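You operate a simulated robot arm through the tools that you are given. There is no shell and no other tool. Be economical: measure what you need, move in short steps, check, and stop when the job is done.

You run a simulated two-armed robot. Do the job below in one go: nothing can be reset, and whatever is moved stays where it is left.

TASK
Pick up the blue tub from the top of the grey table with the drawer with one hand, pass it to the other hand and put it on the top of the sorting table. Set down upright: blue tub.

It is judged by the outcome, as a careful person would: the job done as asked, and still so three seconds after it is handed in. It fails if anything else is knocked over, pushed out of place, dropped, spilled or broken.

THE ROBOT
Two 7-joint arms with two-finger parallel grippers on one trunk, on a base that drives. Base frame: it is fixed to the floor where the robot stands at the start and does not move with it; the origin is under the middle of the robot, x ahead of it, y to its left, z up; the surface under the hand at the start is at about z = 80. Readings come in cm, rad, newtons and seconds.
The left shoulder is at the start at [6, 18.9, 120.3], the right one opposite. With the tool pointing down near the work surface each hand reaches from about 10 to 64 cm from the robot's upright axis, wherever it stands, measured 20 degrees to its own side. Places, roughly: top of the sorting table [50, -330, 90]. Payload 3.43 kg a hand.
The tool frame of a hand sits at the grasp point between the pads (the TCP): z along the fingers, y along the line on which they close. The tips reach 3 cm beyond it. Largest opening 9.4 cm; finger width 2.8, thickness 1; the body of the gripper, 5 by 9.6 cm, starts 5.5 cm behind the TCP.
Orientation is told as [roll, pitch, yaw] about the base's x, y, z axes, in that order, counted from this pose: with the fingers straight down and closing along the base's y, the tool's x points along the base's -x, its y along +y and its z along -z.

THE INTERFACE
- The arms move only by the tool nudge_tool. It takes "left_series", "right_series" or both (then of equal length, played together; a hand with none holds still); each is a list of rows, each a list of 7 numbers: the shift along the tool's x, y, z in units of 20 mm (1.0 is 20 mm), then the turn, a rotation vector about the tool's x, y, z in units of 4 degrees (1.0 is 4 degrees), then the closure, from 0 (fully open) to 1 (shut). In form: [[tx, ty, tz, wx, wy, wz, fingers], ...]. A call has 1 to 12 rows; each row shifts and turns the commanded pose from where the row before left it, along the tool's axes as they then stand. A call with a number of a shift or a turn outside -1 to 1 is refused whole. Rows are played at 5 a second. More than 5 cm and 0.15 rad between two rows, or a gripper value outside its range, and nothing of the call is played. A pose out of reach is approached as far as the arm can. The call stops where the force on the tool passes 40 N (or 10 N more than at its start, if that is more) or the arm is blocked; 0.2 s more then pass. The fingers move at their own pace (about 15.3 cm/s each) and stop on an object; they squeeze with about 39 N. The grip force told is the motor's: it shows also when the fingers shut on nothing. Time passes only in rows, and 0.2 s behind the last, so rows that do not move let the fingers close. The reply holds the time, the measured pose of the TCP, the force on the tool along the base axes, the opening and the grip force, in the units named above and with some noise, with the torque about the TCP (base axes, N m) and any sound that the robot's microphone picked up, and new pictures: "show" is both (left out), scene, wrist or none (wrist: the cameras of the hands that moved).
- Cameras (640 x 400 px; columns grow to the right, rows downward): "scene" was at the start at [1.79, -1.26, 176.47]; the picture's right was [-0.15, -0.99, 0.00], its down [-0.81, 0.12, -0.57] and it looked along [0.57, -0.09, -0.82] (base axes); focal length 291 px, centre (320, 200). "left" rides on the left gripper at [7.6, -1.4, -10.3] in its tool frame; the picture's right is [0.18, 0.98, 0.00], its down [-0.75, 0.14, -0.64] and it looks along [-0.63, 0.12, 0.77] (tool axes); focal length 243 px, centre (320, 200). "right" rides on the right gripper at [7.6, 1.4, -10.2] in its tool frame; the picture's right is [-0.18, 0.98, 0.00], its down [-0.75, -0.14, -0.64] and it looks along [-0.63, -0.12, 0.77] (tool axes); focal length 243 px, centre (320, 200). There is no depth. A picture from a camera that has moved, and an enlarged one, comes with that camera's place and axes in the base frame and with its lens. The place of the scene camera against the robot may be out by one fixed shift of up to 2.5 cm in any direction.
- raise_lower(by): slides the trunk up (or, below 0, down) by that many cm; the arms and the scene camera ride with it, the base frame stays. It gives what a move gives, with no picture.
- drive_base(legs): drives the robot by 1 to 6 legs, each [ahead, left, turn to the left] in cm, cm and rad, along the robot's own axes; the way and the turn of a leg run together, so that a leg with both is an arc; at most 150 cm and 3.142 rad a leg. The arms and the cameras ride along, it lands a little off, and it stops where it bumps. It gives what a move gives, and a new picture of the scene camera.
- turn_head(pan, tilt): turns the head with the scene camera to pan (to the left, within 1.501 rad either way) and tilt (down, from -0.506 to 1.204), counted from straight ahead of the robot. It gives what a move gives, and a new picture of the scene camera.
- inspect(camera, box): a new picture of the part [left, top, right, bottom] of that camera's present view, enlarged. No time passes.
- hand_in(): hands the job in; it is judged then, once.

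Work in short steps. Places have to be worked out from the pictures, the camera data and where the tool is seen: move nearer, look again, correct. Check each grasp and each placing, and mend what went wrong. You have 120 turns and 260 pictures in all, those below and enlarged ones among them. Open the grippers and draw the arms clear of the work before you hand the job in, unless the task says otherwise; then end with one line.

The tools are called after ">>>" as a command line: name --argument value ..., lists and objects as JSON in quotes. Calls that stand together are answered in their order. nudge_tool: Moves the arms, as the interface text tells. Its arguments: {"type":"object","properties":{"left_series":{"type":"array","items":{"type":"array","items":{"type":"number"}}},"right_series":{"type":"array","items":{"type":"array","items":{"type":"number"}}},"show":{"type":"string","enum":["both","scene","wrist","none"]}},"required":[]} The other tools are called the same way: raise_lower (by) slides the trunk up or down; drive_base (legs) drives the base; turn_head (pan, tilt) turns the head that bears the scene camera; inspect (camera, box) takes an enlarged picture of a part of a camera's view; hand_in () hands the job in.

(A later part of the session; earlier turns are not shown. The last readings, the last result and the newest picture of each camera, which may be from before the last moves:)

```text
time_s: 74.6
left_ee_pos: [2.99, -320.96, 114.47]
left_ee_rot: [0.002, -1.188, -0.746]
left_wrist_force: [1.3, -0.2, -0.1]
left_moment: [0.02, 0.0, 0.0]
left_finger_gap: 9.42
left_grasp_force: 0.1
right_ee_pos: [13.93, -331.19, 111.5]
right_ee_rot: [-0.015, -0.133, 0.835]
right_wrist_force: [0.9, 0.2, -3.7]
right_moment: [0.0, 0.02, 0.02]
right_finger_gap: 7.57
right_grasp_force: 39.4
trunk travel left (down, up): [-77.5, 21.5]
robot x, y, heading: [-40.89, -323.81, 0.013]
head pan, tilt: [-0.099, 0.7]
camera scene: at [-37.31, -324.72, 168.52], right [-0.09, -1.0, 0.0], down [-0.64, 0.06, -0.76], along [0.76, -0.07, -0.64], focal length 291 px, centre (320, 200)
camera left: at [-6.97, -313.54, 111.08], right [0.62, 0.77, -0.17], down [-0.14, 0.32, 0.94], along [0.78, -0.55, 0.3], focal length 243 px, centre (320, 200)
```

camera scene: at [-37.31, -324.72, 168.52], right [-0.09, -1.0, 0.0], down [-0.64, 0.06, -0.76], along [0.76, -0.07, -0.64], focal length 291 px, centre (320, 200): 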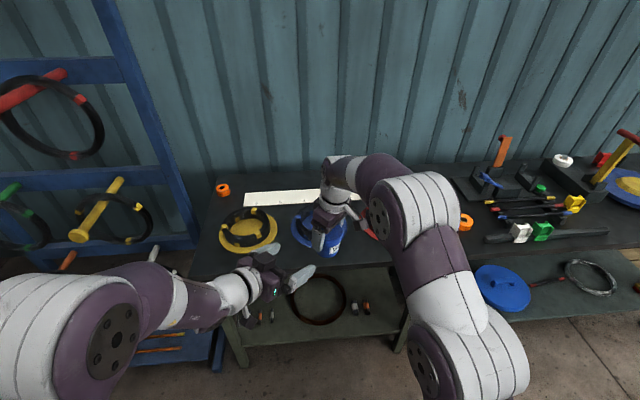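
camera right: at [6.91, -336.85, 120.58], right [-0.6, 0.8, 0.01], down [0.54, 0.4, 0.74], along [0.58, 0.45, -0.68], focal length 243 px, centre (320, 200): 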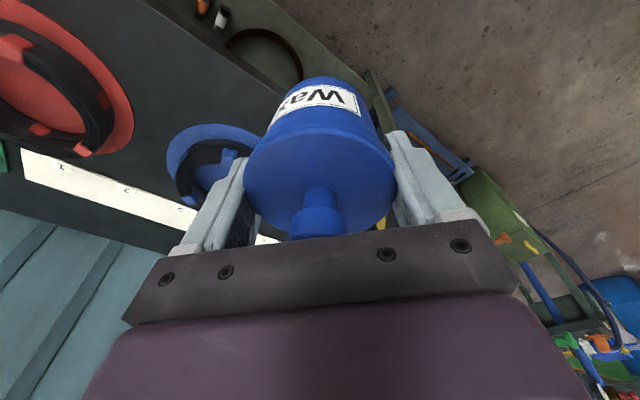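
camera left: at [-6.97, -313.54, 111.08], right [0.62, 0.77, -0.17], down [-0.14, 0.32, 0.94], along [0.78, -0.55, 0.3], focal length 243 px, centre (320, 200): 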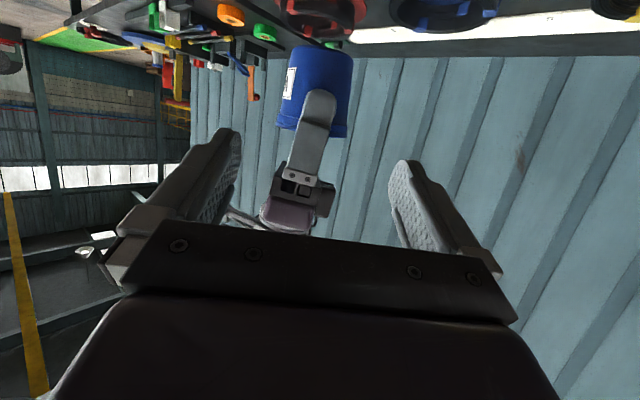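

Tub hangs vertical: rim top ≈111.8, bottom ≈104.3, axis ≈[13.95,-331.1]; the left tool line meets the body at z≈108. Advance 9 cm and check.

>>> nudge_tool --left_series '[[0.05, 0, 0.9, 0, 0, 0, 0], [0.05, 0, 0.9, 0, 0, 0, 0], [0.05, 0, 0.9, 0, 0, 0, 0], [0.05, 0, 0.9, 0, 0, 0, 0], [0, 0, 0.9, 0, 0, 0, 0], [0, 0, 0, 0, 0, 0, 0]]'

>>> inspect --camera "scene" --box '[230, 150, 410, 300]'

```text
time_s: 76.0
left_ee_pos: [9.05, -326.28, 110.84]
left_ee_rot: [0.002, -1.188, -0.744]
left_wrist_force: [-0.6, 0.3, -0.1]
left_moment: [-0.02, 0.01, 0.03]
left_finger_gap: 9.4
left_grasp_force: 0.1
right_ee_pos: [14.06, -331.3, 111.52]
right_ee_rot: [-0.014, -0.133, 0.834]
right_wrist_force: [0.1, -0.1, -3.8]
right_moment: [-0.03, 0.01, -0.03]
right_finger_gap: 7.57
right_grasp_force: 39.1
trunk travel left (down, up): [-77.5, 21.5]
robot x, y, heading: [-40.81, -323.89, 0.009]
head pan, tilt: [-0.099, 0.7]
camera scene: at [-37.35, -324.67, 168.53], right [-0.09, -1.0, 0.0], down [-0.64, 0.06, -0.76], along [0.76, -0.07, -0.64], focal length 291 px, centre (320, 200)
camera left: at [-0.93, -318.94, 107.36], right [0.62, 0.77, -0.17], down [-0.14, 0.32, 0.94], along [0.78, -0.56, 0.3], focal length 243 px, centre (320, 200)
```

scene: 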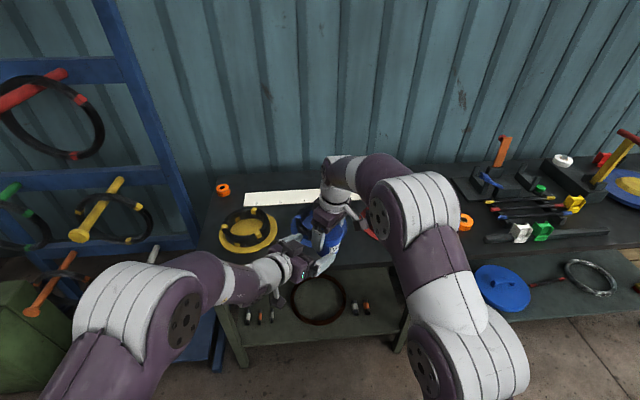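
left: 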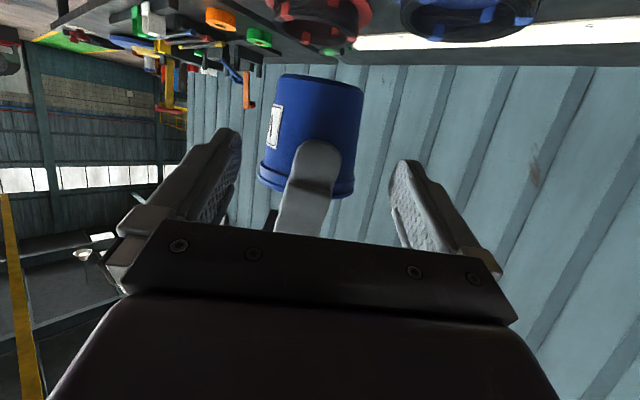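

```text
2.67 times, centred on (320, 225) of scene
camera zoom: at [-37.35, -324.67, 168.53], right [-0.09, -1.0, 0.0], down [-0.64, 0.06, -0.76], along [0.76, -0.07, -0.64], focal length 775 px, centre (320, 133)
```

zoom: 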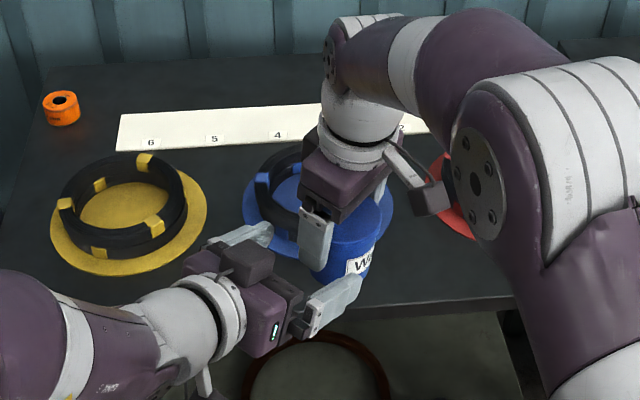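

Aligned; tub about 0.4 cm toward the left tool's −y. Advance the last 5.4 cm with that correction.

>>> nudge_tool --left_series '[[0, -0.18, 0.6, 0, 0, 0, 0], [0, 0, 0.7, 0, 0, 0, 0], [0, 0, 0.7, 0, 0, 0, 0], [0, 0, 0.65, 0, 0, 0, 0], [0, 0, 0, 0, 0, 0, 0]]'

>>> inspect --camera "scene" --box '[250, 170, 410, 300]'

```text
time_s: 77.2
left_ee_pos: [12.49, -330.09, 108.84]
left_ee_rot: [0.001, -1.188, -0.745]
left_wrist_force: [0.2, -0.2, -0.4]
left_moment: [0.01, -0.01, -0.02]
left_finger_gap: 9.4
left_grasp_force: 0.0
right_ee_pos: [14.04, -331.23, 111.61]
right_ee_rot: [-0.014, -0.133, 0.835]
right_wrist_force: [-0.1, -0.1, -3.1]
right_moment: [0.0, 0.02, 0.0]
right_finger_gap: 7.57
right_grasp_force: 39.3
trunk travel left (down, up): [-77.5, 21.5]
robot x, y, heading: [-40.41, -323.72, 0.011]
head pan, tilt: [-0.099, 0.7]
camera scene: at [-37.34, -324.67, 168.53], right [-0.09, -1.0, 0.0], down [-0.64, 0.06, -0.76], along [0.76, -0.07, -0.64], focal length 291 px, centre (320, 200)
camera left: at [2.46, -322.69, 105.41], right [0.62, 0.77, -0.17], down [-0.14, 0.32, 0.94], along [0.78, -0.55, 0.3], focal length 243 px, centre (320, 200)
```

scene: 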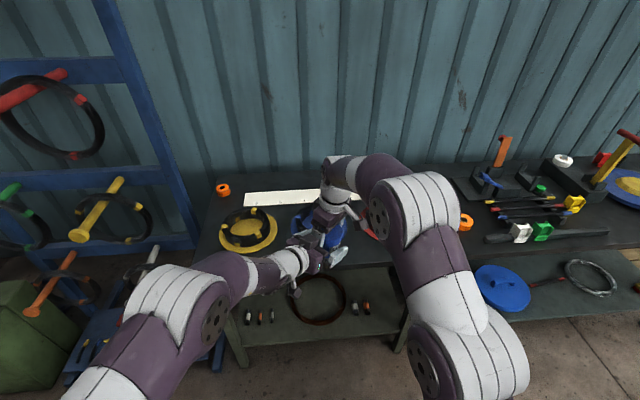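
left: 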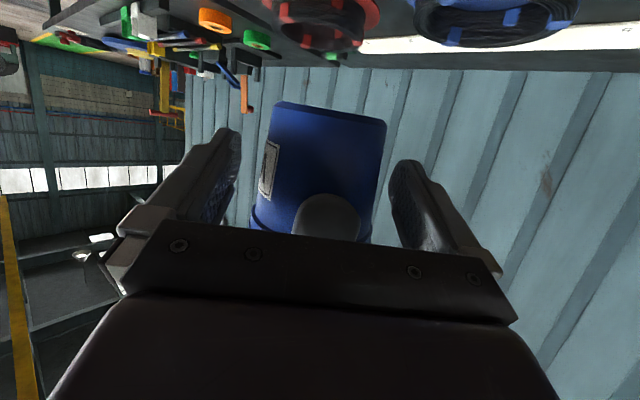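

```text
3.08 times, centred on (330, 235) of scene
camera zoom: at [-37.34, -324.67, 168.53], right [-0.09, -1.0, 0.0], down [-0.64, 0.06, -0.76], along [0.76, -0.07, -0.64], focal length 895 px, centre (289, 92)
```

zoom: 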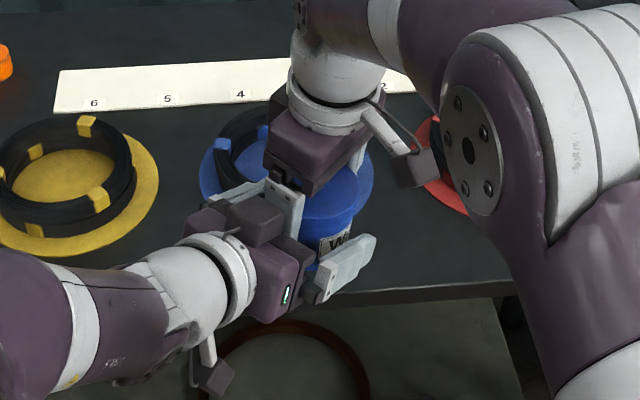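

The body is centred between the left fingers, below the rim. Close the left gripper.

>>> nudge_tool --left_series '[[0, 0, 0, 0, 0, 0, 0.15], [0, 0, 0, 0, 0, 0, 0.3], [0, 0, 0, 0, 0, 0, 1], [0, 0, 0, 0, 0, 0, 1], [0, 0, 0, 0, 0, 0, 1]]' --show "wrist"

```text
time_s: 78.4
left_ee_pos: [12.61, -329.95, 108.71]
left_ee_rot: [-0.001, -1.185, -0.742]
left_wrist_force: [12.2, 9.4, -0.6]
left_moment: [-0.13, 0.3, 0.41]
left_finger_gap: 6.99
left_grasp_force: 38.9
right_ee_pos: [14.03, -331.43, 111.54]
right_ee_rot: [-0.013, -0.131, 0.833]
right_wrist_force: [-11.3, -8.1, 0.8]
right_moment: [-0.05, 0.03, -0.13]
right_finger_gap: 7.56
right_grasp_force: 39.2
trunk travel left (down, up): [-77.5, 21.5]
robot x, y, heading: [-40.19, -323.95, 0.011]
head pan, tilt: [-0.099, 0.7]
camera left: at [2.48, -322.67, 105.4], right [0.61, 0.77, -0.17], down [-0.14, 0.32, 0.94], along [0.78, -0.55, 0.3], focal length 243 px, centre (320, 200)
```

left: 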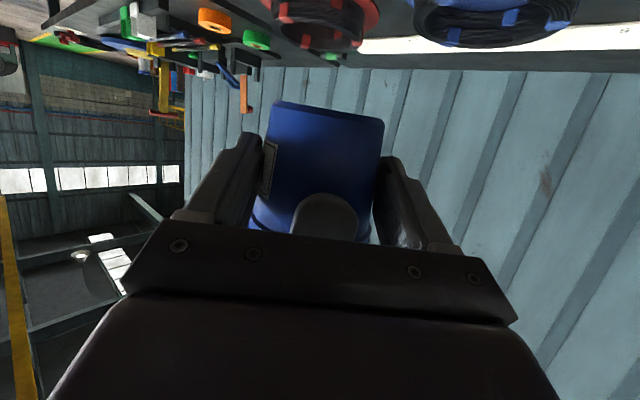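

Gripped at 6.99 cm, with ~15 N sideways strain along the left tool's +y. Relieve it with a 2 mm shift before letting go with the right.

>>> nudge_tool --left_series '[[0, 0.1, 0, 0, 0, 0, 1], [0, 0, 0, 0, 0, 0, 1], [0, 0, 0, 0, 0, 0, 1]]' --show "none"

```text
time_s: 79.2
left_ee_pos: [12.53, -329.96, 108.82]
left_ee_rot: [0.001, -1.188, -0.746]
left_wrist_force: [1.7, -2.7, 0.4]
left_moment: [0.25, 0.01, 0.19]
left_finger_gap: 6.99
left_grasp_force: 38.7
right_ee_pos: [14.06, -331.14, 111.47]
right_ee_rot: [-0.014, -0.134, 0.836]
right_wrist_force: [-1.4, 2.6, -1.0]
right_moment: [-0.17, 0.09, -0.24]
right_finger_gap: 7.56
right_grasp_force: 38.9
trunk travel left (down, up): [-77.5, 21.5]
robot x, y, heading: [-40.57, -323.88, 0.006]
head pan, tilt: [-0.099, 0.7]
```

Strain gone. Open the right slightly (to ≈8.6 cm, so its finger keeps off the left palm) and check the left carries the tub.

>>> nudge_tool --right_series '[[0, 0, 0, 0, 0, 0, 0.15], [0, 0, 0, 0, 0, 0, 0.08], [0, 0, 0, 0, 0, 0, 0.08], [0, 0, 0, 0, 0, 0, 0.08]]' --show "both"

```text
time_s: 80.2
left_ee_pos: [12.65, -329.95, 108.76]
left_ee_rot: [0.0, -1.189, -0.744]
left_wrist_force: [-0.5, -0.7, -0.4]
left_moment: [0.02, 0.05, 0.02]
left_finger_gap: 6.98
left_grasp_force: 39.3
right_ee_pos: [13.98, -331.38, 111.57]
right_ee_rot: [-0.015, -0.133, 0.834]
right_wrist_force: [-0.2, 0.4, 0.0]
right_moment: [-0.01, -0.02, 0.03]
right_finger_gap: 8.67
right_grasp_force: 0.0
trunk travel left (down, up): [-77.5, 21.5]
robot x, y, heading: [-40.22, -323.25, 0.009]
head pan, tilt: [-0.099, 0.7]
camera scene: at [-37.3, -324.7, 168.52], right [-0.09, -1.0, 0.0], down [-0.64, 0.06, -0.76], along [0.76, -0.07, -0.64], focal length 291 px, centre (320, 200)
camera right: at [6.93, -336.86, 120.56], right [-0.6, 0.8, 0.01], down [0.54, 0.4, 0.74], along [0.58, 0.45, -0.68], focal length 243 px, centre (320, 200)
```

scene: 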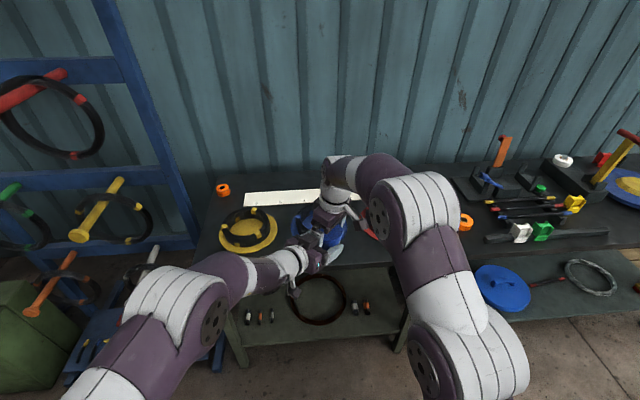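
right: 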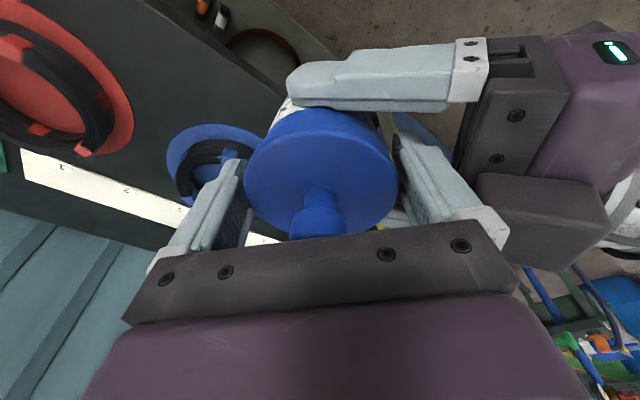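

Right is unloaded at 8.67 cm. Lift the right hand up along its own axis slowly, watching forces.

>>> nudge_tool --right_series '[[0, 0, -0.3, 0, 0, 0, 0.08], [0, 0, -0.4, 0, 0, 0, 0.08], [0, 0, -0.5, 0, 0, 0, 0.08], [0, 0, 0, 0, 0, 0, 0.08]]' --show "wrist"

```text
time_s: 81.2
left_ee_pos: [12.51, -329.8, 108.74]
left_ee_rot: [0.001, -1.188, -0.745]
left_wrist_force: [-3.3, 1.2, -0.6]
left_moment: [0.0, -0.11, 0.06]
left_finger_gap: 6.95
left_grasp_force: 39.2
right_ee_pos: [13.78, -331.5, 113.82]
right_ee_rot: [-0.013, -0.133, 0.834]
right_wrist_force: [2.2, -1.3, -1.2]
right_moment: [-0.01, 0.0, -0.1]
right_finger_gap: 8.5
right_grasp_force: 0.0
trunk travel left (down, up): [-77.5, 21.5]
robot x, y, heading: [-40.63, -323.39, 0.01]
head pan, tilt: [-0.099, 0.7]
camera right: at [6.63, -336.98, 122.86], right [-0.6, 0.8, 0.01], down [0.54, 0.4, 0.74], along [0.58, 0.45, -0.68], focal length 243 px, centre (320, 200)
```

right: 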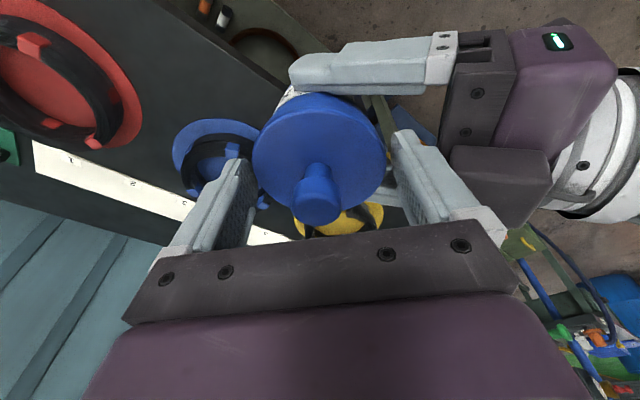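

A light touch (2–3 N) between the right near finger and the left housing. Shift the right 1.5 mm away and keep rising.

>>> nudge_tool --right_series '[[0, -0.08, -0.1, 0, 0, 0, 0.1], [0, 0, -0.5, 0, 0, 0, 0.1], [0, 0, -0.6, 0, 0, 0, 0.1], [0, 0, 0, 0, 0, 0, 0.1]]' --show "wrist"

```text
time_s: 82.2
left_ee_pos: [12.55, -329.91, 108.65]
left_ee_rot: [0.0, -1.187, -0.742]
left_wrist_force: [-14.5, 8.8, 0.3]
left_moment: [-0.37, -0.73, 0.07]
left_finger_gap: 6.94
left_grasp_force: 39.2
right_ee_pos: [12.73, -331.95, 115.02]
right_ee_rot: [-0.014, -0.132, 0.834]
right_wrist_force: [14.8, -9.7, -2.5]
right_moment: [-0.27, -0.22, -0.34]
right_finger_gap: 7.72
right_grasp_force: 0.0
right hand out of reach, approached as far as the arm can: row 2, 3
trunk travel left (down, up): [-77.5, 21.5]
robot x, y, heading: [-40.54, -323.84, 0.011]
head pan, tilt: [-0.099, 0.7]
camera right: at [5.54, -337.49, 124.04], right [-0.6, 0.8, 0.01], down [0.54, 0.4, 0.74], along [0.58, 0.45, -0.67], focal length 243 px, centre (320, 200)
```

right: 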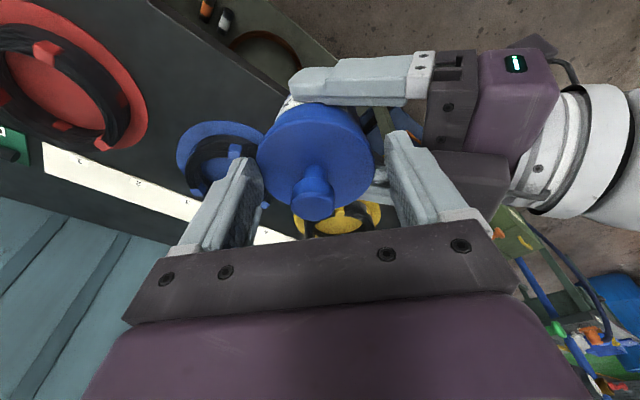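

The right is at its reach limit and drags sideways onto the left housing. Its tips are already about at lid height, so I instead take the left hand (with the tub) down and slightly back.

>>> nudge_tool --left_series '[[0.28, 0, 0.11, 0, 0, 0, 1], [0.465, 0, -0.083, 0, 0, 0, 1], [0.465, 0, -0.083, 0, 0, 0, 1], [0.7, 0, 0.28, 0, 0, 0, 1], [0, 0, 0, 0, 0, 0, 1]]' --show "both"

>>> inspect --camera "right" --box '[0, 0, 640, 400]'

```text
time_s: 83.4
left_ee_pos: [11.8, -329.23, 104.95]
left_ee_rot: [0.002, -1.188, -0.744]
left_wrist_force: [0.4, 1.2, -1.3]
left_moment: [0.03, 0.03, -0.03]
left_finger_gap: 6.96
left_grasp_force: 38.9
right_ee_pos: [12.53, -331.96, 115.02]
right_ee_rot: [-0.014, -0.133, 0.834]
right_wrist_force: [-0.6, -1.2, -1.0]
right_moment: [-0.03, -0.04, 0.02]
right_finger_gap: 8.44
right_grasp_force: 0.1
trunk travel left (down, up): [-77.5, 21.5]
robot x, y, heading: [-40.56, -323.79, 0.01]
head pan, tilt: [-0.099, 0.7]
camera scene: at [-37.34, -324.69, 168.53], right [-0.09, -1.0, 0.0], down [-0.64, 0.06, -0.76], along [0.76, -0.07, -0.64], focal length 291 px, centre (320, 200)
camera left: at [1.81, -321.8, 101.57], right [0.62, 0.77, -0.17], down [-0.14, 0.32, 0.94], along [0.78, -0.55, 0.3], focal length 243 px, centre (320, 200)
```

scene: 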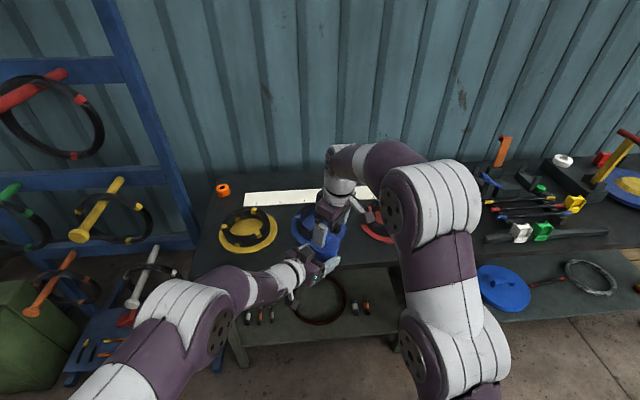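
left: 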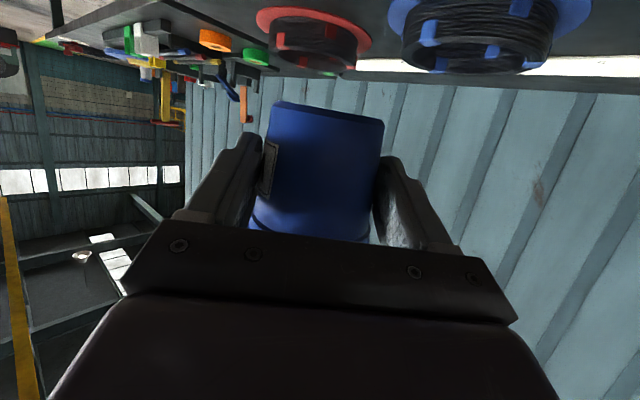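

```text
1.00 times, centred on (320, 200) of right (not enlarged: the box is as wide or as high as the picture)
camera zoom: at [5.47, -337.47, 124.03], right [-0.6, 0.8, 0.01], down [0.54, 0.4, 0.74], along [0.58, 0.45, -0.68], focal length 243 px, centre (320, 200)
```

zoom: 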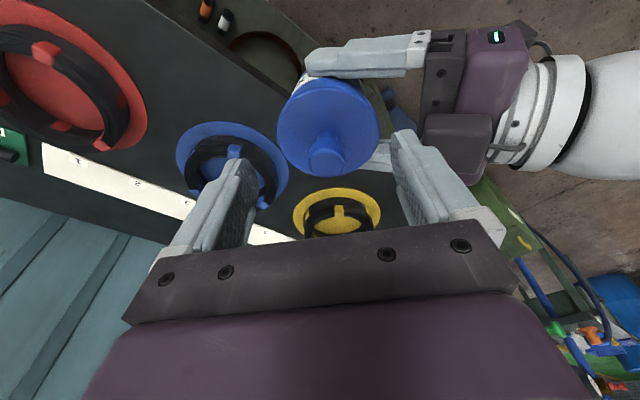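

Free of contact; the left carries the tub. Withdraw the right hand toward its own side (tool +x), which slides clear of the knob.

>>> nudge_tool --right_series '[[0.5, 0, -0.15, 0, 0, 0, 0.1], [0.9, 0, -0.2, 0, 0, 0, 0.1], [0.9, 0, -0.2, 0, 0, 0, 0.1], [0.9, 0, -0.2, 0, 0, 0, 0.1], [0.9, 0, -0.2, 0, 0, 0, 0.1], [0.9, 0, -0.2, 0, 0, 0, 0], [0.9, 0, -0.2, 0, 0, 0, 0], [0.9, 0, -0.2, 0, 0, 0, 0], [0.9, 0, -0.2, 0, 0, 0, 0], [0, 0, 0, 0, 0, 0, 0]]' --show "scene"

>>> inspect --camera "scene" --box '[200, 160, 420, 300]'

```text
time_s: 85.6
left_ee_pos: [11.78, -329.17, 104.94]
left_ee_rot: [0.0, -1.187, -0.746]
left_wrist_force: [0.3, 0.5, -0.3]
left_moment: [0.07, 0.05, -0.02]
left_finger_gap: 6.94
left_grasp_force: 38.4
right_ee_pos: [2.07, -343.53, 116.47]
right_ee_rot: [-0.013, -0.13, 0.836]
right_wrist_force: [1.1, 0.2, 0.6]
right_moment: [-0.01, 0.01, 0.01]
right_finger_gap: 9.4
right_grasp_force: 0.0
trunk travel left (down, up): [-77.5, 21.5]
robot x, y, heading: [-40.31, -323.69, 0.005]
head pan, tilt: [-0.099, 0.7]
camera scene: at [-37.26, -324.68, 168.52], right [-0.09, -1.0, 0.0], down [-0.64, 0.06, -0.76], along [0.76, -0.07, -0.64], focal length 291 px, centre (320, 200)
```

scene: 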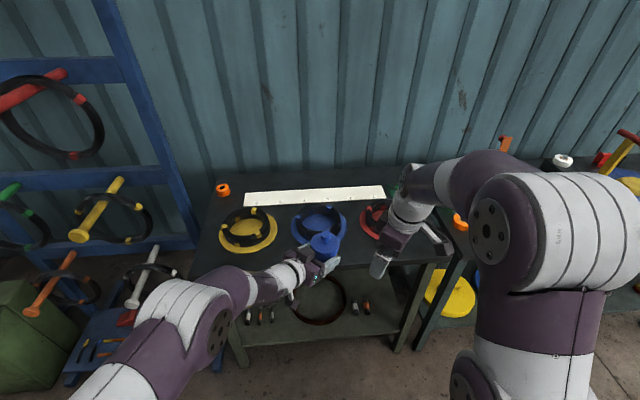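

```text
2.86 times, centred on (310, 230) of scene
camera zoom: at [-37.26, -324.68, 168.52], right [-0.09, -1.0, 0.0], down [-0.64, 0.06, -0.76], along [0.76, -0.07, -0.64], focal length 831 px, centre (349, 114)
```

zoom: 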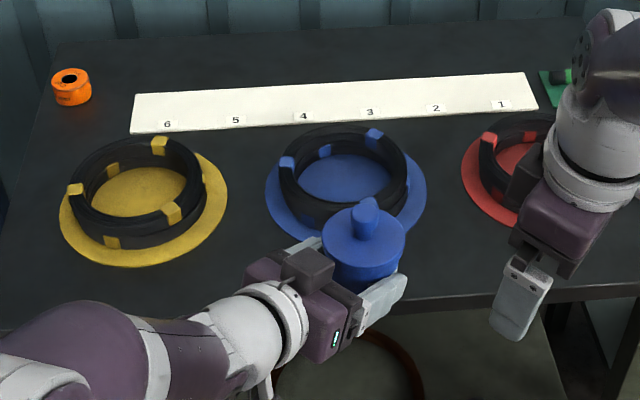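

Clean handover. Corrected for the camera bias, the table's front edge is ≈x 19, blue disc centre ≈[36.5,-331], yellow ≈[36,-304.5], r≈10.7. I'll set the tub near [25.5,-317.6]. Drive 9 cm ahead and 10 cm left to bring it close.

>>> drive_base --legs '[[9, 10, 0]]'

>>> inspect --camera "scene" --box '[200, 180, 420, 320]'

```text
time_s: 86.9
left_ee_pos: [20.71, -319.54, 104.9]
left_ee_rot: [0.005, -1.189, -0.749]
left_wrist_force: [0.2, 0.5, 0.3]
left_moment: [-0.01, 0.05, -0.01]
left_finger_gap: 6.95
left_grasp_force: 38.8
right_ee_pos: [11.03, -333.74, 116.4]
right_ee_rot: [-0.014, -0.133, 0.833]
right_wrist_force: [-0.2, 0.0, 0.5]
right_moment: [0.01, 0.03, -0.01]
right_finger_gap: 9.4
right_grasp_force: 0.0
trunk travel left (down, up): [-77.5, 21.5]
robot x, y, heading: [-31.23, -314.26, 0.008]
head pan, tilt: [-0.099, 0.7]
camera scene: at [-28.34, -314.99, 168.53], right [-0.09, -1.0, 0.0], down [-0.64, 0.06, -0.77], along [0.76, -0.07, -0.64], focal length 291 px, centre (320, 200)
```

scene: 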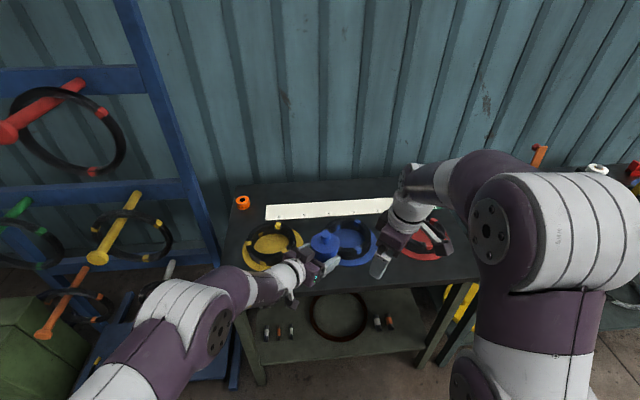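

```text
2.86 times, centred on (310, 250) of scene
camera zoom: at [-28.34, -314.99, 168.53], right [-0.09, -1.0, 0.0], down [-0.64, 0.06, -0.77], along [0.76, -0.07, -0.64], focal length 831 px, centre (349, 57)
```

zoom: 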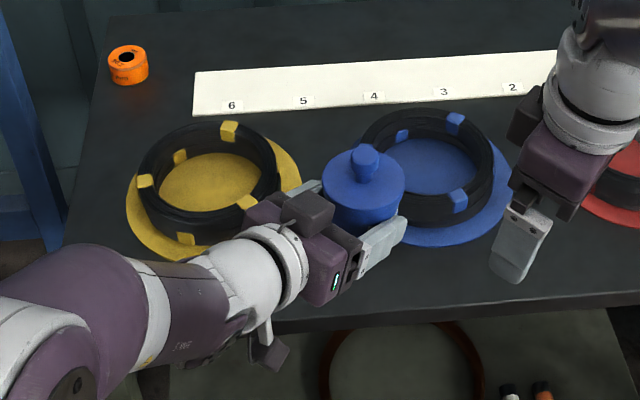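

Discs now read: yellow [38.6,-304], blue [38.5,-331], front edge ≈19. Shift the tub 4.4 cm ahead and 3.2 cm left, and start down 5 cm.

>>> nudge_tool --left_series '[[-0.05, 0.66, 0.125, 0, 0, 0, 1], [-0.05, 0.66, 0.125, 0, 0, 0, 1], [-0.05, 0.66, 0.125, 0, 0, 0, 1], [-0.05, 0.66, 0.125, 0, 0, 0, 1], [0.7, 0, 0.28, 0, 0, 0, 1], [0.7, 0, 0.28, 0, 0, 0, 1], [0.7, 0, 0.28, 0, 0, 0, 1], [0, 0, 0, 0, 0, 0, 1]]'

>>> inspect --camera "scene" --box '[200, 180, 420, 320]'

```text
time_s: 88.7
left_ee_pos: [25.25, -316.4, 100.34]
left_ee_rot: [0.0, -1.187, -0.747]
left_wrist_force: [0.8, -1.2, 0.3]
left_moment: [0.08, 0.03, 0.01]
left_finger_gap: 6.93
left_grasp_force: 38.8
right_ee_pos: [11.14, -333.73, 116.51]
right_ee_rot: [-0.013, -0.133, 0.831]
right_wrist_force: [0.3, -0.3, -0.2]
right_moment: [-0.01, 0.0, 0.0]
right_finger_gap: 9.4
right_grasp_force: 0.1
trunk travel left (down, up): [-77.5, 21.5]
robot x, y, heading: [-31.15, -313.8, 0.011]
head pan, tilt: [-0.099, 0.7]
camera scene: at [-28.26, -314.88, 168.53], right [-0.09, -1.0, 0.0], down [-0.64, 0.06, -0.76], along [0.76, -0.07, -0.64], focal length 291 px, centre (320, 200)
camera left: at [15.27, -308.93, 96.9], right [0.62, 0.77, -0.17], down [-0.13, 0.32, 0.94], along [0.78, -0.56, 0.3], focal length 243 px, centre (320, 200)
```

scene: 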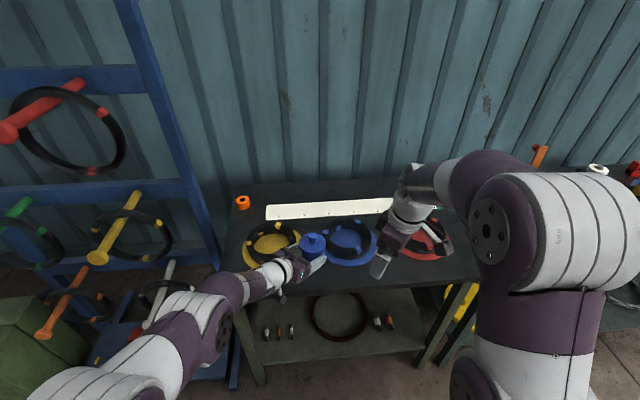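
left: 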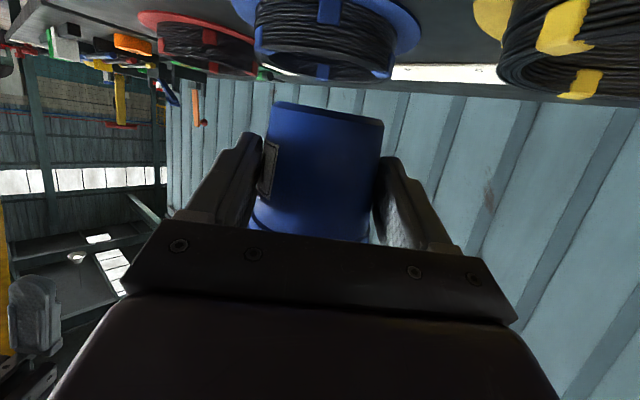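

```text
2.86 times, centred on (310, 250) of scene
camera zoom: at [-28.26, -314.88, 168.53], right [-0.09, -1.0, 0.0], down [-0.64, 0.06, -0.76], along [0.76, -0.07, -0.64], focal length 831 px, centre (349, 57)
```

zoom: 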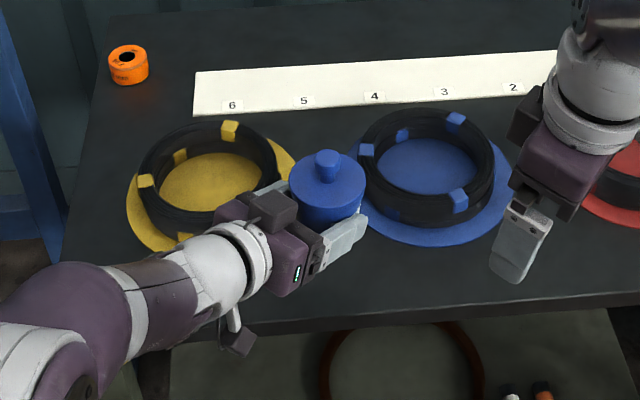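

Tub axis ≈[26.6,-317.7], between the discs and ~7.5 cm in from the edge, bottom ≈95.8. Lower 4.4 cm and check the under-hung camera against the table edge.

>>> nudge_tool --left_series '[[0.51, 0, 0.205, 0, 0, 0, 1], [0.51, 0, 0.205, 0, 0, 0, 1], [0.51, 0, 0.205, 0, 0, 0, 1], [0.51, 0, 0.205, 0, 0, 0, 1], [0, 0, 0, 0, 0, 0, 1]]'

>>> inspect --camera "scene" --box '[250, 220, 370, 310]'

```text
time_s: 89.9
left_ee_pos: [25.35, -316.25, 95.93]
left_ee_rot: [0.001, -1.187, -0.749]
left_wrist_force: [-0.7, 0.0, -0.2]
left_moment: [0.03, 0.03, 0.01]
left_finger_gap: 6.92
left_grasp_force: 38.7
right_ee_pos: [11.04, -333.87, 116.44]
right_ee_rot: [-0.014, -0.132, 0.832]
right_wrist_force: [0.1, 0.2, 0.1]
right_moment: [0.02, -0.02, -0.01]
right_finger_gap: 9.4
right_grasp_force: 0.0
trunk travel left (down, up): [-77.5, 21.5]
robot x, y, heading: [-31.32, -314.04, 0.007]
head pan, tilt: [-0.099, 0.7]
camera scene: at [-28.26, -314.88, 168.53], right [-0.09, -1.0, 0.0], down [-0.64, 0.06, -0.76], along [0.76, -0.07, -0.64], focal length 291 px, centre (320, 200)
camera left: at [15.26, -308.83, 92.59], right [0.62, 0.77, -0.17], down [-0.14, 0.32, 0.94], along [0.78, -0.56, 0.3], focal length 243 px, centre (320, 200)
```

scene: 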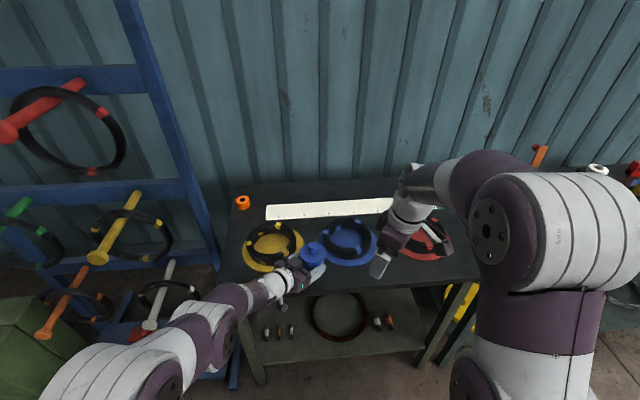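
left: 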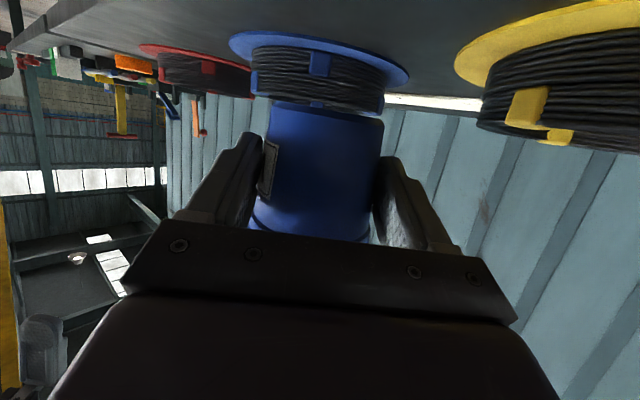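

```text
4.44 times, centred on (310, 265) of scene
camera zoom: at [-28.26, -314.88, 168.53], right [-0.09, -1.0, 0.0], down [-0.64, 0.06, -0.76], along [0.76, -0.07, -0.64], focal length 1292 px, centre (364, -89)
```

zoom: 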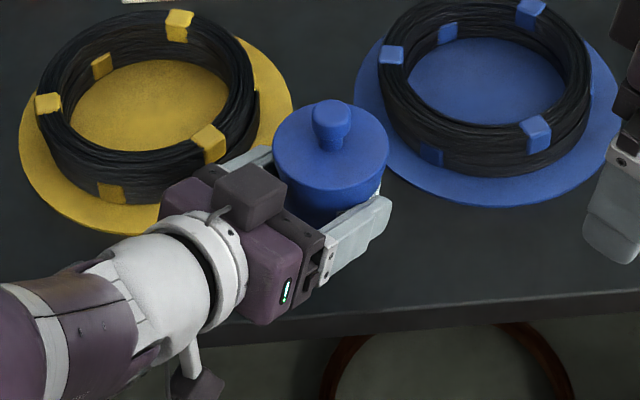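

Still clear on all sides. Now lower in 2–3 mm steps, watching for contact.

>>> nudge_tool --left_series '[[0.14, 0, 0.056, 0, 0, 0, 1], [0.14, 0, 0.056, 0, 0, 0, 1], [0.09, 0, 0.037, 0, 0, 0, 1], [0, 0, 0, 0, 0, 0, 1]]' --show "wrist"

```text
time_s: 90.9
left_ee_pos: [25.25, -316.23, 95.22]
left_ee_rot: [0.0, -1.186, -0.747]
left_wrist_force: [0.5, -0.3, 0.1]
left_moment: [0.02, 0.02, -0.04]
left_finger_gap: 6.91
left_grasp_force: 39.3
right_ee_pos: [11.03, -333.75, 116.38]
right_ee_rot: [-0.013, -0.135, 0.832]
right_wrist_force: [0.5, -0.5, 0.2]
right_moment: [-0.03, 0.0, -0.01]
right_finger_gap: 9.41
right_grasp_force: 0.1
trunk travel left (down, up): [-77.5, 21.5]
robot x, y, heading: [-31.14, -313.69, 0.007]
head pan, tilt: [-0.099, 0.7]
camera left: at [15.29, -308.88, 91.81], right [0.62, 0.77, -0.17], down [-0.13, 0.32, 0.94], along [0.78, -0.56, 0.3], focal length 243 px, centre (320, 200)
```

left: 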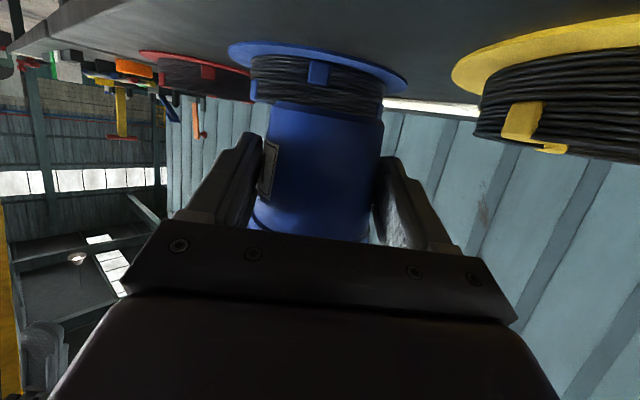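

No contact yet, and the disc base seen from the low left camera implies the table top is nearer z≈86 than 90; that also puts the front edge near x≈22. I shift the tub 3.4 cm further in before lowering on.

>>> nudge_tool --left_series '[[-0.16, 0.38, 0.385, 0, 0, 0, 1], [-0.16, 0.38, 0.385, 0, 0, 0, 1], [-0.16, 0.38, 0.385, 0, 0, 0, 1], [0, 0, 0, 0, 0, 0, 1]]'

>>> inspect --camera "scene" --box '[250, 220, 370, 310]'

```text
time_s: 91.9
left_ee_pos: [28.82, -316.41, 95.21]
left_ee_rot: [0.0, -1.189, -0.746]
left_wrist_force: [-0.3, -0.5, -0.3]
left_moment: [0.02, 0.03, 0.0]
left_finger_gap: 6.94
left_grasp_force: 39.0
right_ee_pos: [11.07, -333.65, 116.48]
right_ee_rot: [-0.014, -0.132, 0.834]
right_wrist_force: [-0.4, 0.9, 0.0]
right_moment: [-0.02, 0.0, -0.02]
right_finger_gap: 9.4
right_grasp_force: 0.1
trunk travel left (down, up): [-77.5, 21.5]
robot x, y, heading: [-31.64, -313.96, 0.007]
head pan, tilt: [-0.099, 0.7]
camera scene: at [-28.25, -314.88, 168.52], right [-0.09, -1.0, 0.0], down [-0.64, 0.06, -0.76], along [0.76, -0.07, -0.64], focal length 291 px, centre (320, 200)
camera left: at [18.77, -308.96, 91.85], right [0.62, 0.77, -0.17], down [-0.13, 0.32, 0.94], along [0.78, -0.56, 0.3], focal length 243 px, centre (320, 200)
```

scene: 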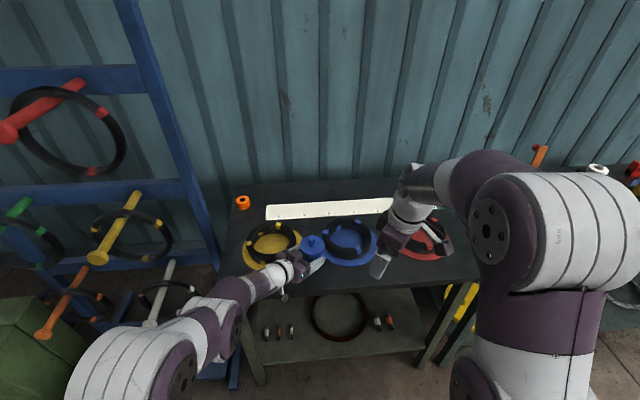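
left: 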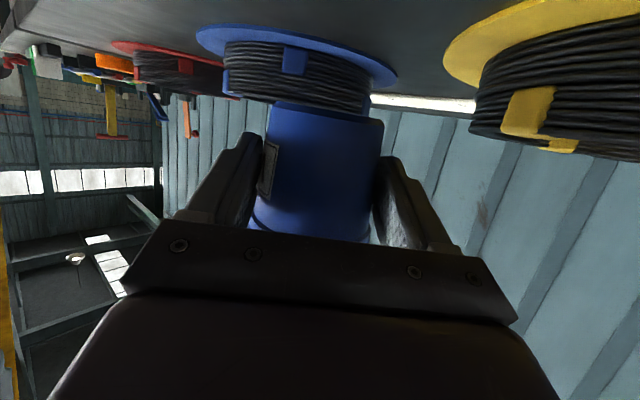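

```text
4.44 times, centred on (310, 265) of scene
camera zoom: at [-28.25, -314.88, 168.52], right [-0.09, -1.0, 0.0], down [-0.64, 0.06, -0.76], along [0.76, -0.07, -0.64], focal length 1292 px, centre (364, -89)
```

zoom: 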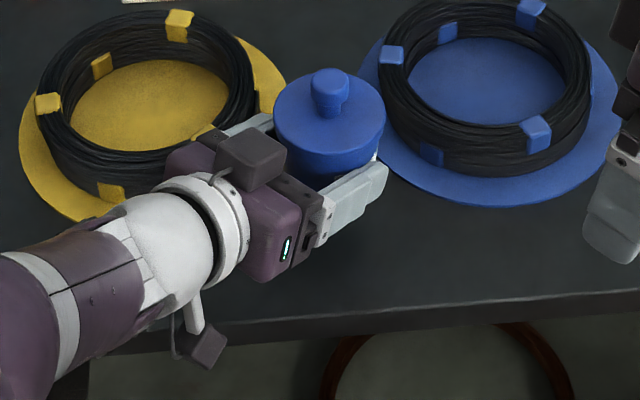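

The under-hung camera would come close to the table edge, so move back 1.2 cm, then lower in small steps feeling for contact.

>>> nudge_tool --left_series '[[0.165, -0.41, -0.41, 0, 0, 0, 1], [0.23, 0, 0.094, 0, 0, 0, 1], [0.23, 0, 0.094, 0, 0, 0, 1], [0.23, 0, 0.094, 0, 0, 0, 1], [0.23, 0, 0.094, 0, 0, 0, 1], [0, 0, 0, 0, 0, 0, 1]]'

>>> inspect --camera "scene" --box '[250, 220, 370, 310]'

```text
time_s: 93.3
left_ee_pos: [27.41, -316.44, 93.29]
left_ee_rot: [0.0, -1.191, -0.747]
left_wrist_force: [0.1, -0.5, 0.5]
left_moment: [0.05, 0.03, 0.01]
left_finger_gap: 6.95
left_grasp_force: 39.2
right_ee_pos: [11.01, -333.7, 116.41]
right_ee_rot: [-0.013, -0.132, 0.833]
right_wrist_force: [1.1, 1.0, 0.5]
right_moment: [0.01, -0.01, 0.0]
right_finger_gap: 9.44
right_grasp_force: 0.1
trunk travel left (down, up): [-77.5, 21.5]
robot x, y, heading: [-31.79, -313.81, 0.009]
head pan, tilt: [-0.099, 0.7]
camera scene: at [-28.25, -314.88, 168.52], right [-0.09, -1.0, 0.0], down [-0.64, 0.06, -0.76], along [0.76, -0.07, -0.64], focal length 291 px, centre (320, 200)
camera left: at [17.42, -308.89, 89.87], right [0.62, 0.77, -0.17], down [-0.13, 0.32, 0.94], along [0.78, -0.56, 0.3], focal length 243 px, centre (320, 200)
```

scene: 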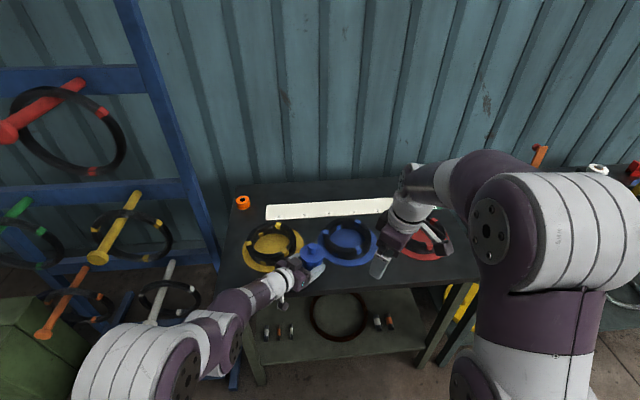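
left: 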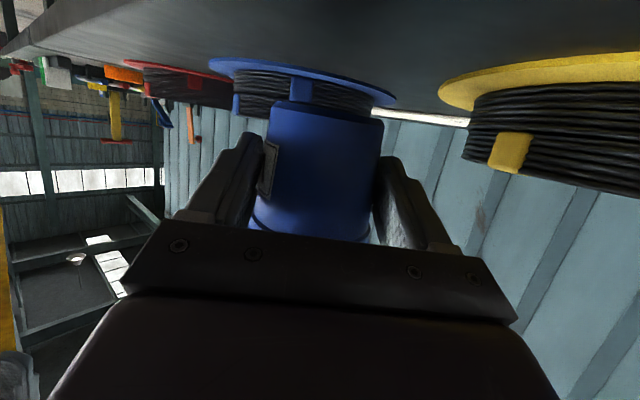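

```text
4.44 times, centred on (310, 265) of scene
camera zoom: at [-28.25, -314.88, 168.52], right [-0.09, -1.0, 0.0], down [-0.64, 0.06, -0.76], along [0.76, -0.07, -0.64], focal length 1292 px, centre (364, -89)
```

zoom: 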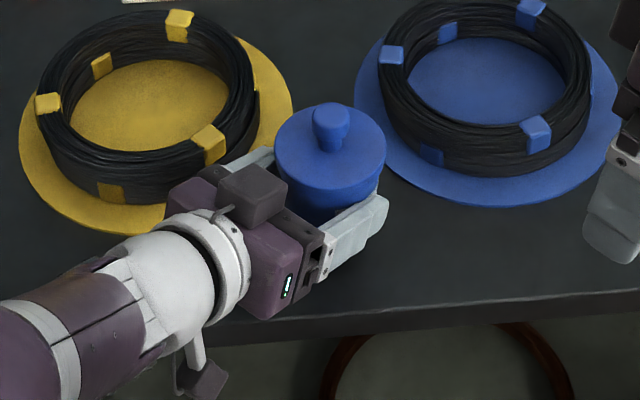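

Table top estimates at ≈85; tub bottom ≈88.8. Lower another 2.4 cm.

>>> nudge_tool --left_series '[[0.19, 0, 0.075, 0, 0, 0, 1], [0.19, 0, 0.075, 0, 0, 0, 1], [0.19, 0, 0.075, 0, 0, 0, 1], [0.19, 0, 0.075, 0, 0, 0, 1], [0.19, 0, 0.075, 0, 0, 0, 1], [0.19, 0, 0.075, 0, 0, 0, 1], [0, 0, 0, 0, 0, 0, 1]]'

>>> inspect --camera "scene" --box '[250, 220, 370, 310]'

```text
time_s: 94.9
left_ee_pos: [27.44, -316.51, 90.86]
left_ee_rot: [0.0, -1.188, -0.746]
left_wrist_force: [0.2, -0.2, 0.3]
left_moment: [0.01, 0.02, -0.01]
left_finger_gap: 6.91
left_grasp_force: 38.2
right_ee_pos: [11.06, -333.68, 116.59]
right_ee_rot: [-0.015, -0.132, 0.833]
right_wrist_force: [-0.3, 0.5, 0.1]
right_moment: [0.0, 0.0, -0.03]
right_finger_gap: 9.42
right_grasp_force: 0.1
trunk travel left (down, up): [-77.5, 21.5]
robot x, y, heading: [-31.25, -313.79, 0.005]
head pan, tilt: [-0.099, 0.7]
camera scene: at [-28.24, -314.88, 168.52], right [-0.09, -1.0, 0.0], down [-0.64, 0.06, -0.76], along [0.76, -0.07, -0.64], focal length 291 px, centre (320, 200)
camera left: at [17.43, -308.98, 87.48], right [0.62, 0.77, -0.17], down [-0.13, 0.32, 0.94], along [0.78, -0.56, 0.3], focal length 243 px, centre (320, 200)
```

scene: 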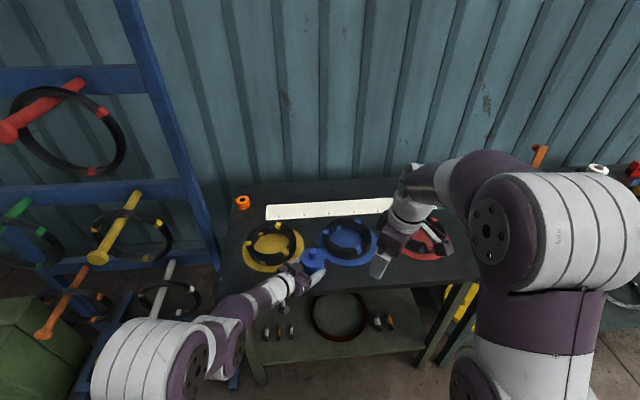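
left: 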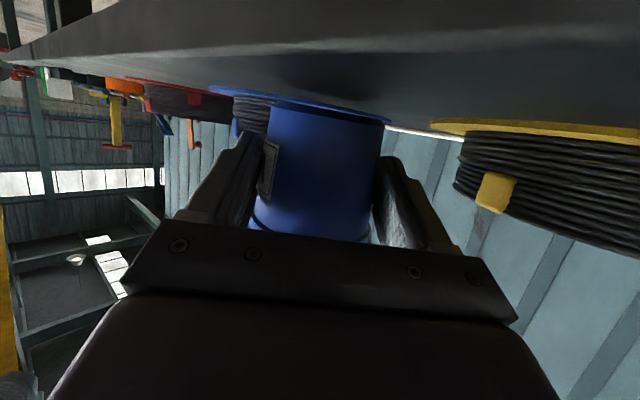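

```text
4.44 times, centred on (310, 265) of scene
camera zoom: at [-28.24, -314.88, 168.52], right [-0.09, -1.0, 0.0], down [-0.64, 0.06, -0.76], along [0.76, -0.07, -0.64], focal length 1292 px, centre (364, -89)
```

zoom: 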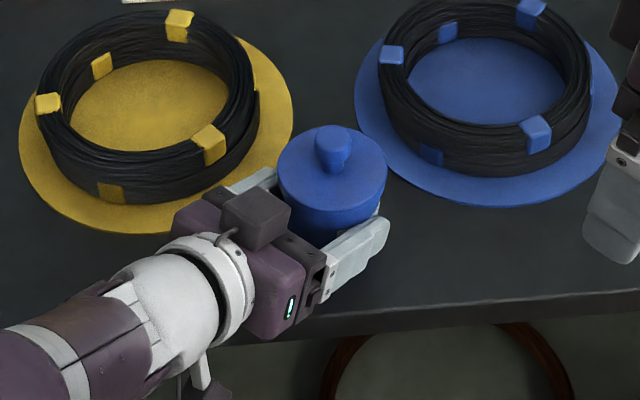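

Nearly down. The left camera now shows the front edge at ≈x 23–24, so I move the tub 1.8 cm further in before the last few millimetres.

>>> nudge_tool --left_series '[[-0.125, 0.305, 0.305, 0, 0, 0, 1], [-0.125, 0.305, 0.305, 0, 0, 0, 1], [0.14, 0, 0.056, 0, 0, 0, 1], [0.14, 0, 0.056, 0, 0, 0, 1], [0, 0, 0, 0, 0, 0, 1]]'

>>> inspect --camera "scene" --box '[250, 220, 370, 310]'

```text
time_s: 96.1
left_ee_pos: [29.25, -316.32, 90.24]
left_ee_rot: [-0.001, -1.188, -0.747]
left_wrist_force: [-0.1, 1.1, -1.0]
left_moment: [0.02, 0.04, -0.02]
left_finger_gap: 6.92
left_grasp_force: 38.5
right_ee_pos: [10.99, -333.9, 116.51]
right_ee_rot: [-0.013, -0.132, 0.83]
right_wrist_force: [0.2, 0.2, 0.7]
right_moment: [-0.01, -0.01, 0.02]
right_finger_gap: 9.41
right_grasp_force: 0.0
trunk travel left (down, up): [-77.5, 21.5]
robot x, y, heading: [-31.8, -314.16, 0.009]
head pan, tilt: [-0.099, 0.7]
camera scene: at [-28.23, -314.88, 168.52], right [-0.09, -1.0, 0.0], down [-0.64, 0.06, -0.76], along [0.76, -0.07, -0.64], focal length 291 px, centre (320, 200)
camera left: at [19.25, -308.95, 86.86], right [0.62, 0.77, -0.17], down [-0.13, 0.32, 0.94], along [0.78, -0.56, 0.3], focal length 243 px, centre (320, 200)
```

scene: 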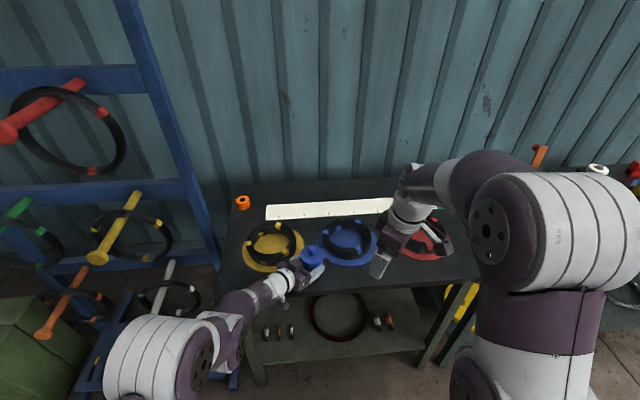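
left: 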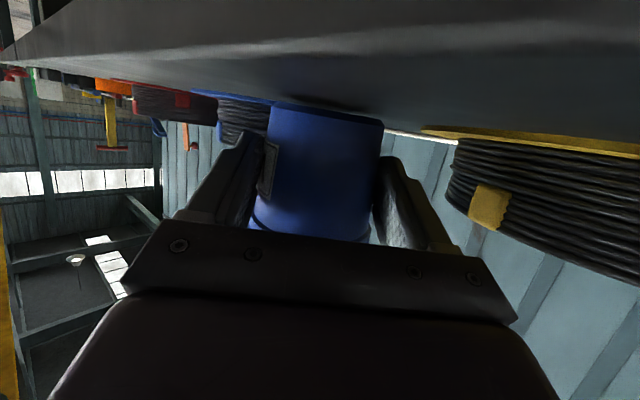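

```text
4.44 times, centred on (310, 265) of scene
camera zoom: at [-28.23, -314.88, 168.52], right [-0.09, -1.0, 0.0], down [-0.64, 0.06, -0.76], along [0.76, -0.07, -0.64], focal length 1292 px, centre (364, -89)
```

zoom: 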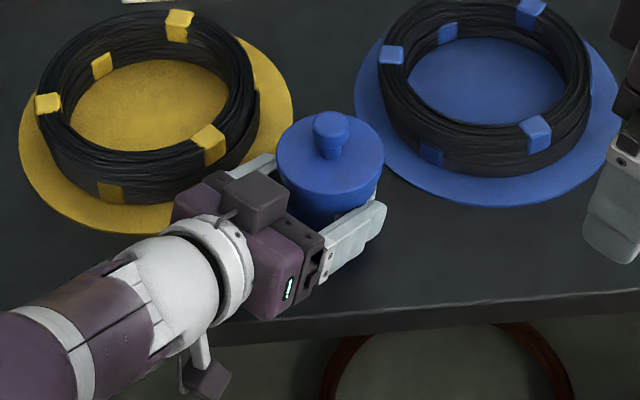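

Tub bottom ≈ table level now. Final lowering in 1.5 mm steps.

>>> nudge_tool --left_series '[[0.07, 0, 0.028, 0, 0, 0, 1], [0.07, 0, 0.028, 0, 0, 0, 1], [0.07, 0, 0.028, 0, 0, 0, 1], [0, 0, 0, 0, 0, 0, 1]]' --show "wrist"

```text
time_s: 97.1
left_ee_pos: [29.27, -316.27, 90.08]
left_ee_rot: [0.006, -1.196, -0.754]
left_wrist_force: [0.8, 2.1, 14.6]
left_moment: [-0.42, -0.63, 0.13]
left_finger_gap: 6.92
left_grasp_force: 39.5
right_ee_pos: [10.91, -333.73, 116.56]
right_ee_rot: [-0.016, -0.132, 0.832]
right_wrist_force: [-0.1, 0.1, -0.4]
right_moment: [-0.02, -0.03, -0.01]
right_finger_gap: 9.4
right_grasp_force: 0.1
trunk travel left (down, up): [-77.5, 21.5]
robot x, y, heading: [-31.32, -313.81, 0.007]
head pan, tilt: [-0.099, 0.7]
camera left: at [19.26, -308.95, 86.61], right [0.62, 0.77, -0.17], down [-0.14, 0.32, 0.94], along [0.77, -0.56, 0.31], focal length 243 px, centre (320, 200)
```

left: 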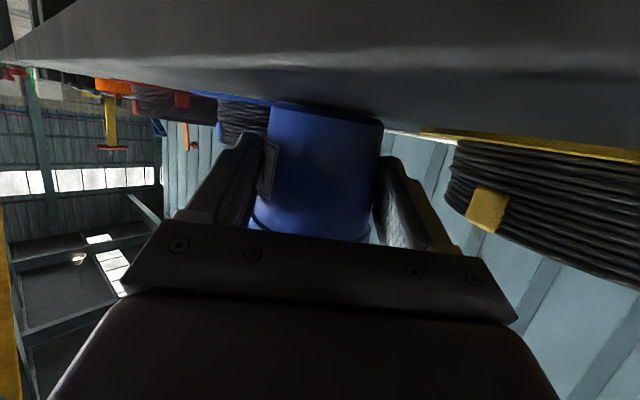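

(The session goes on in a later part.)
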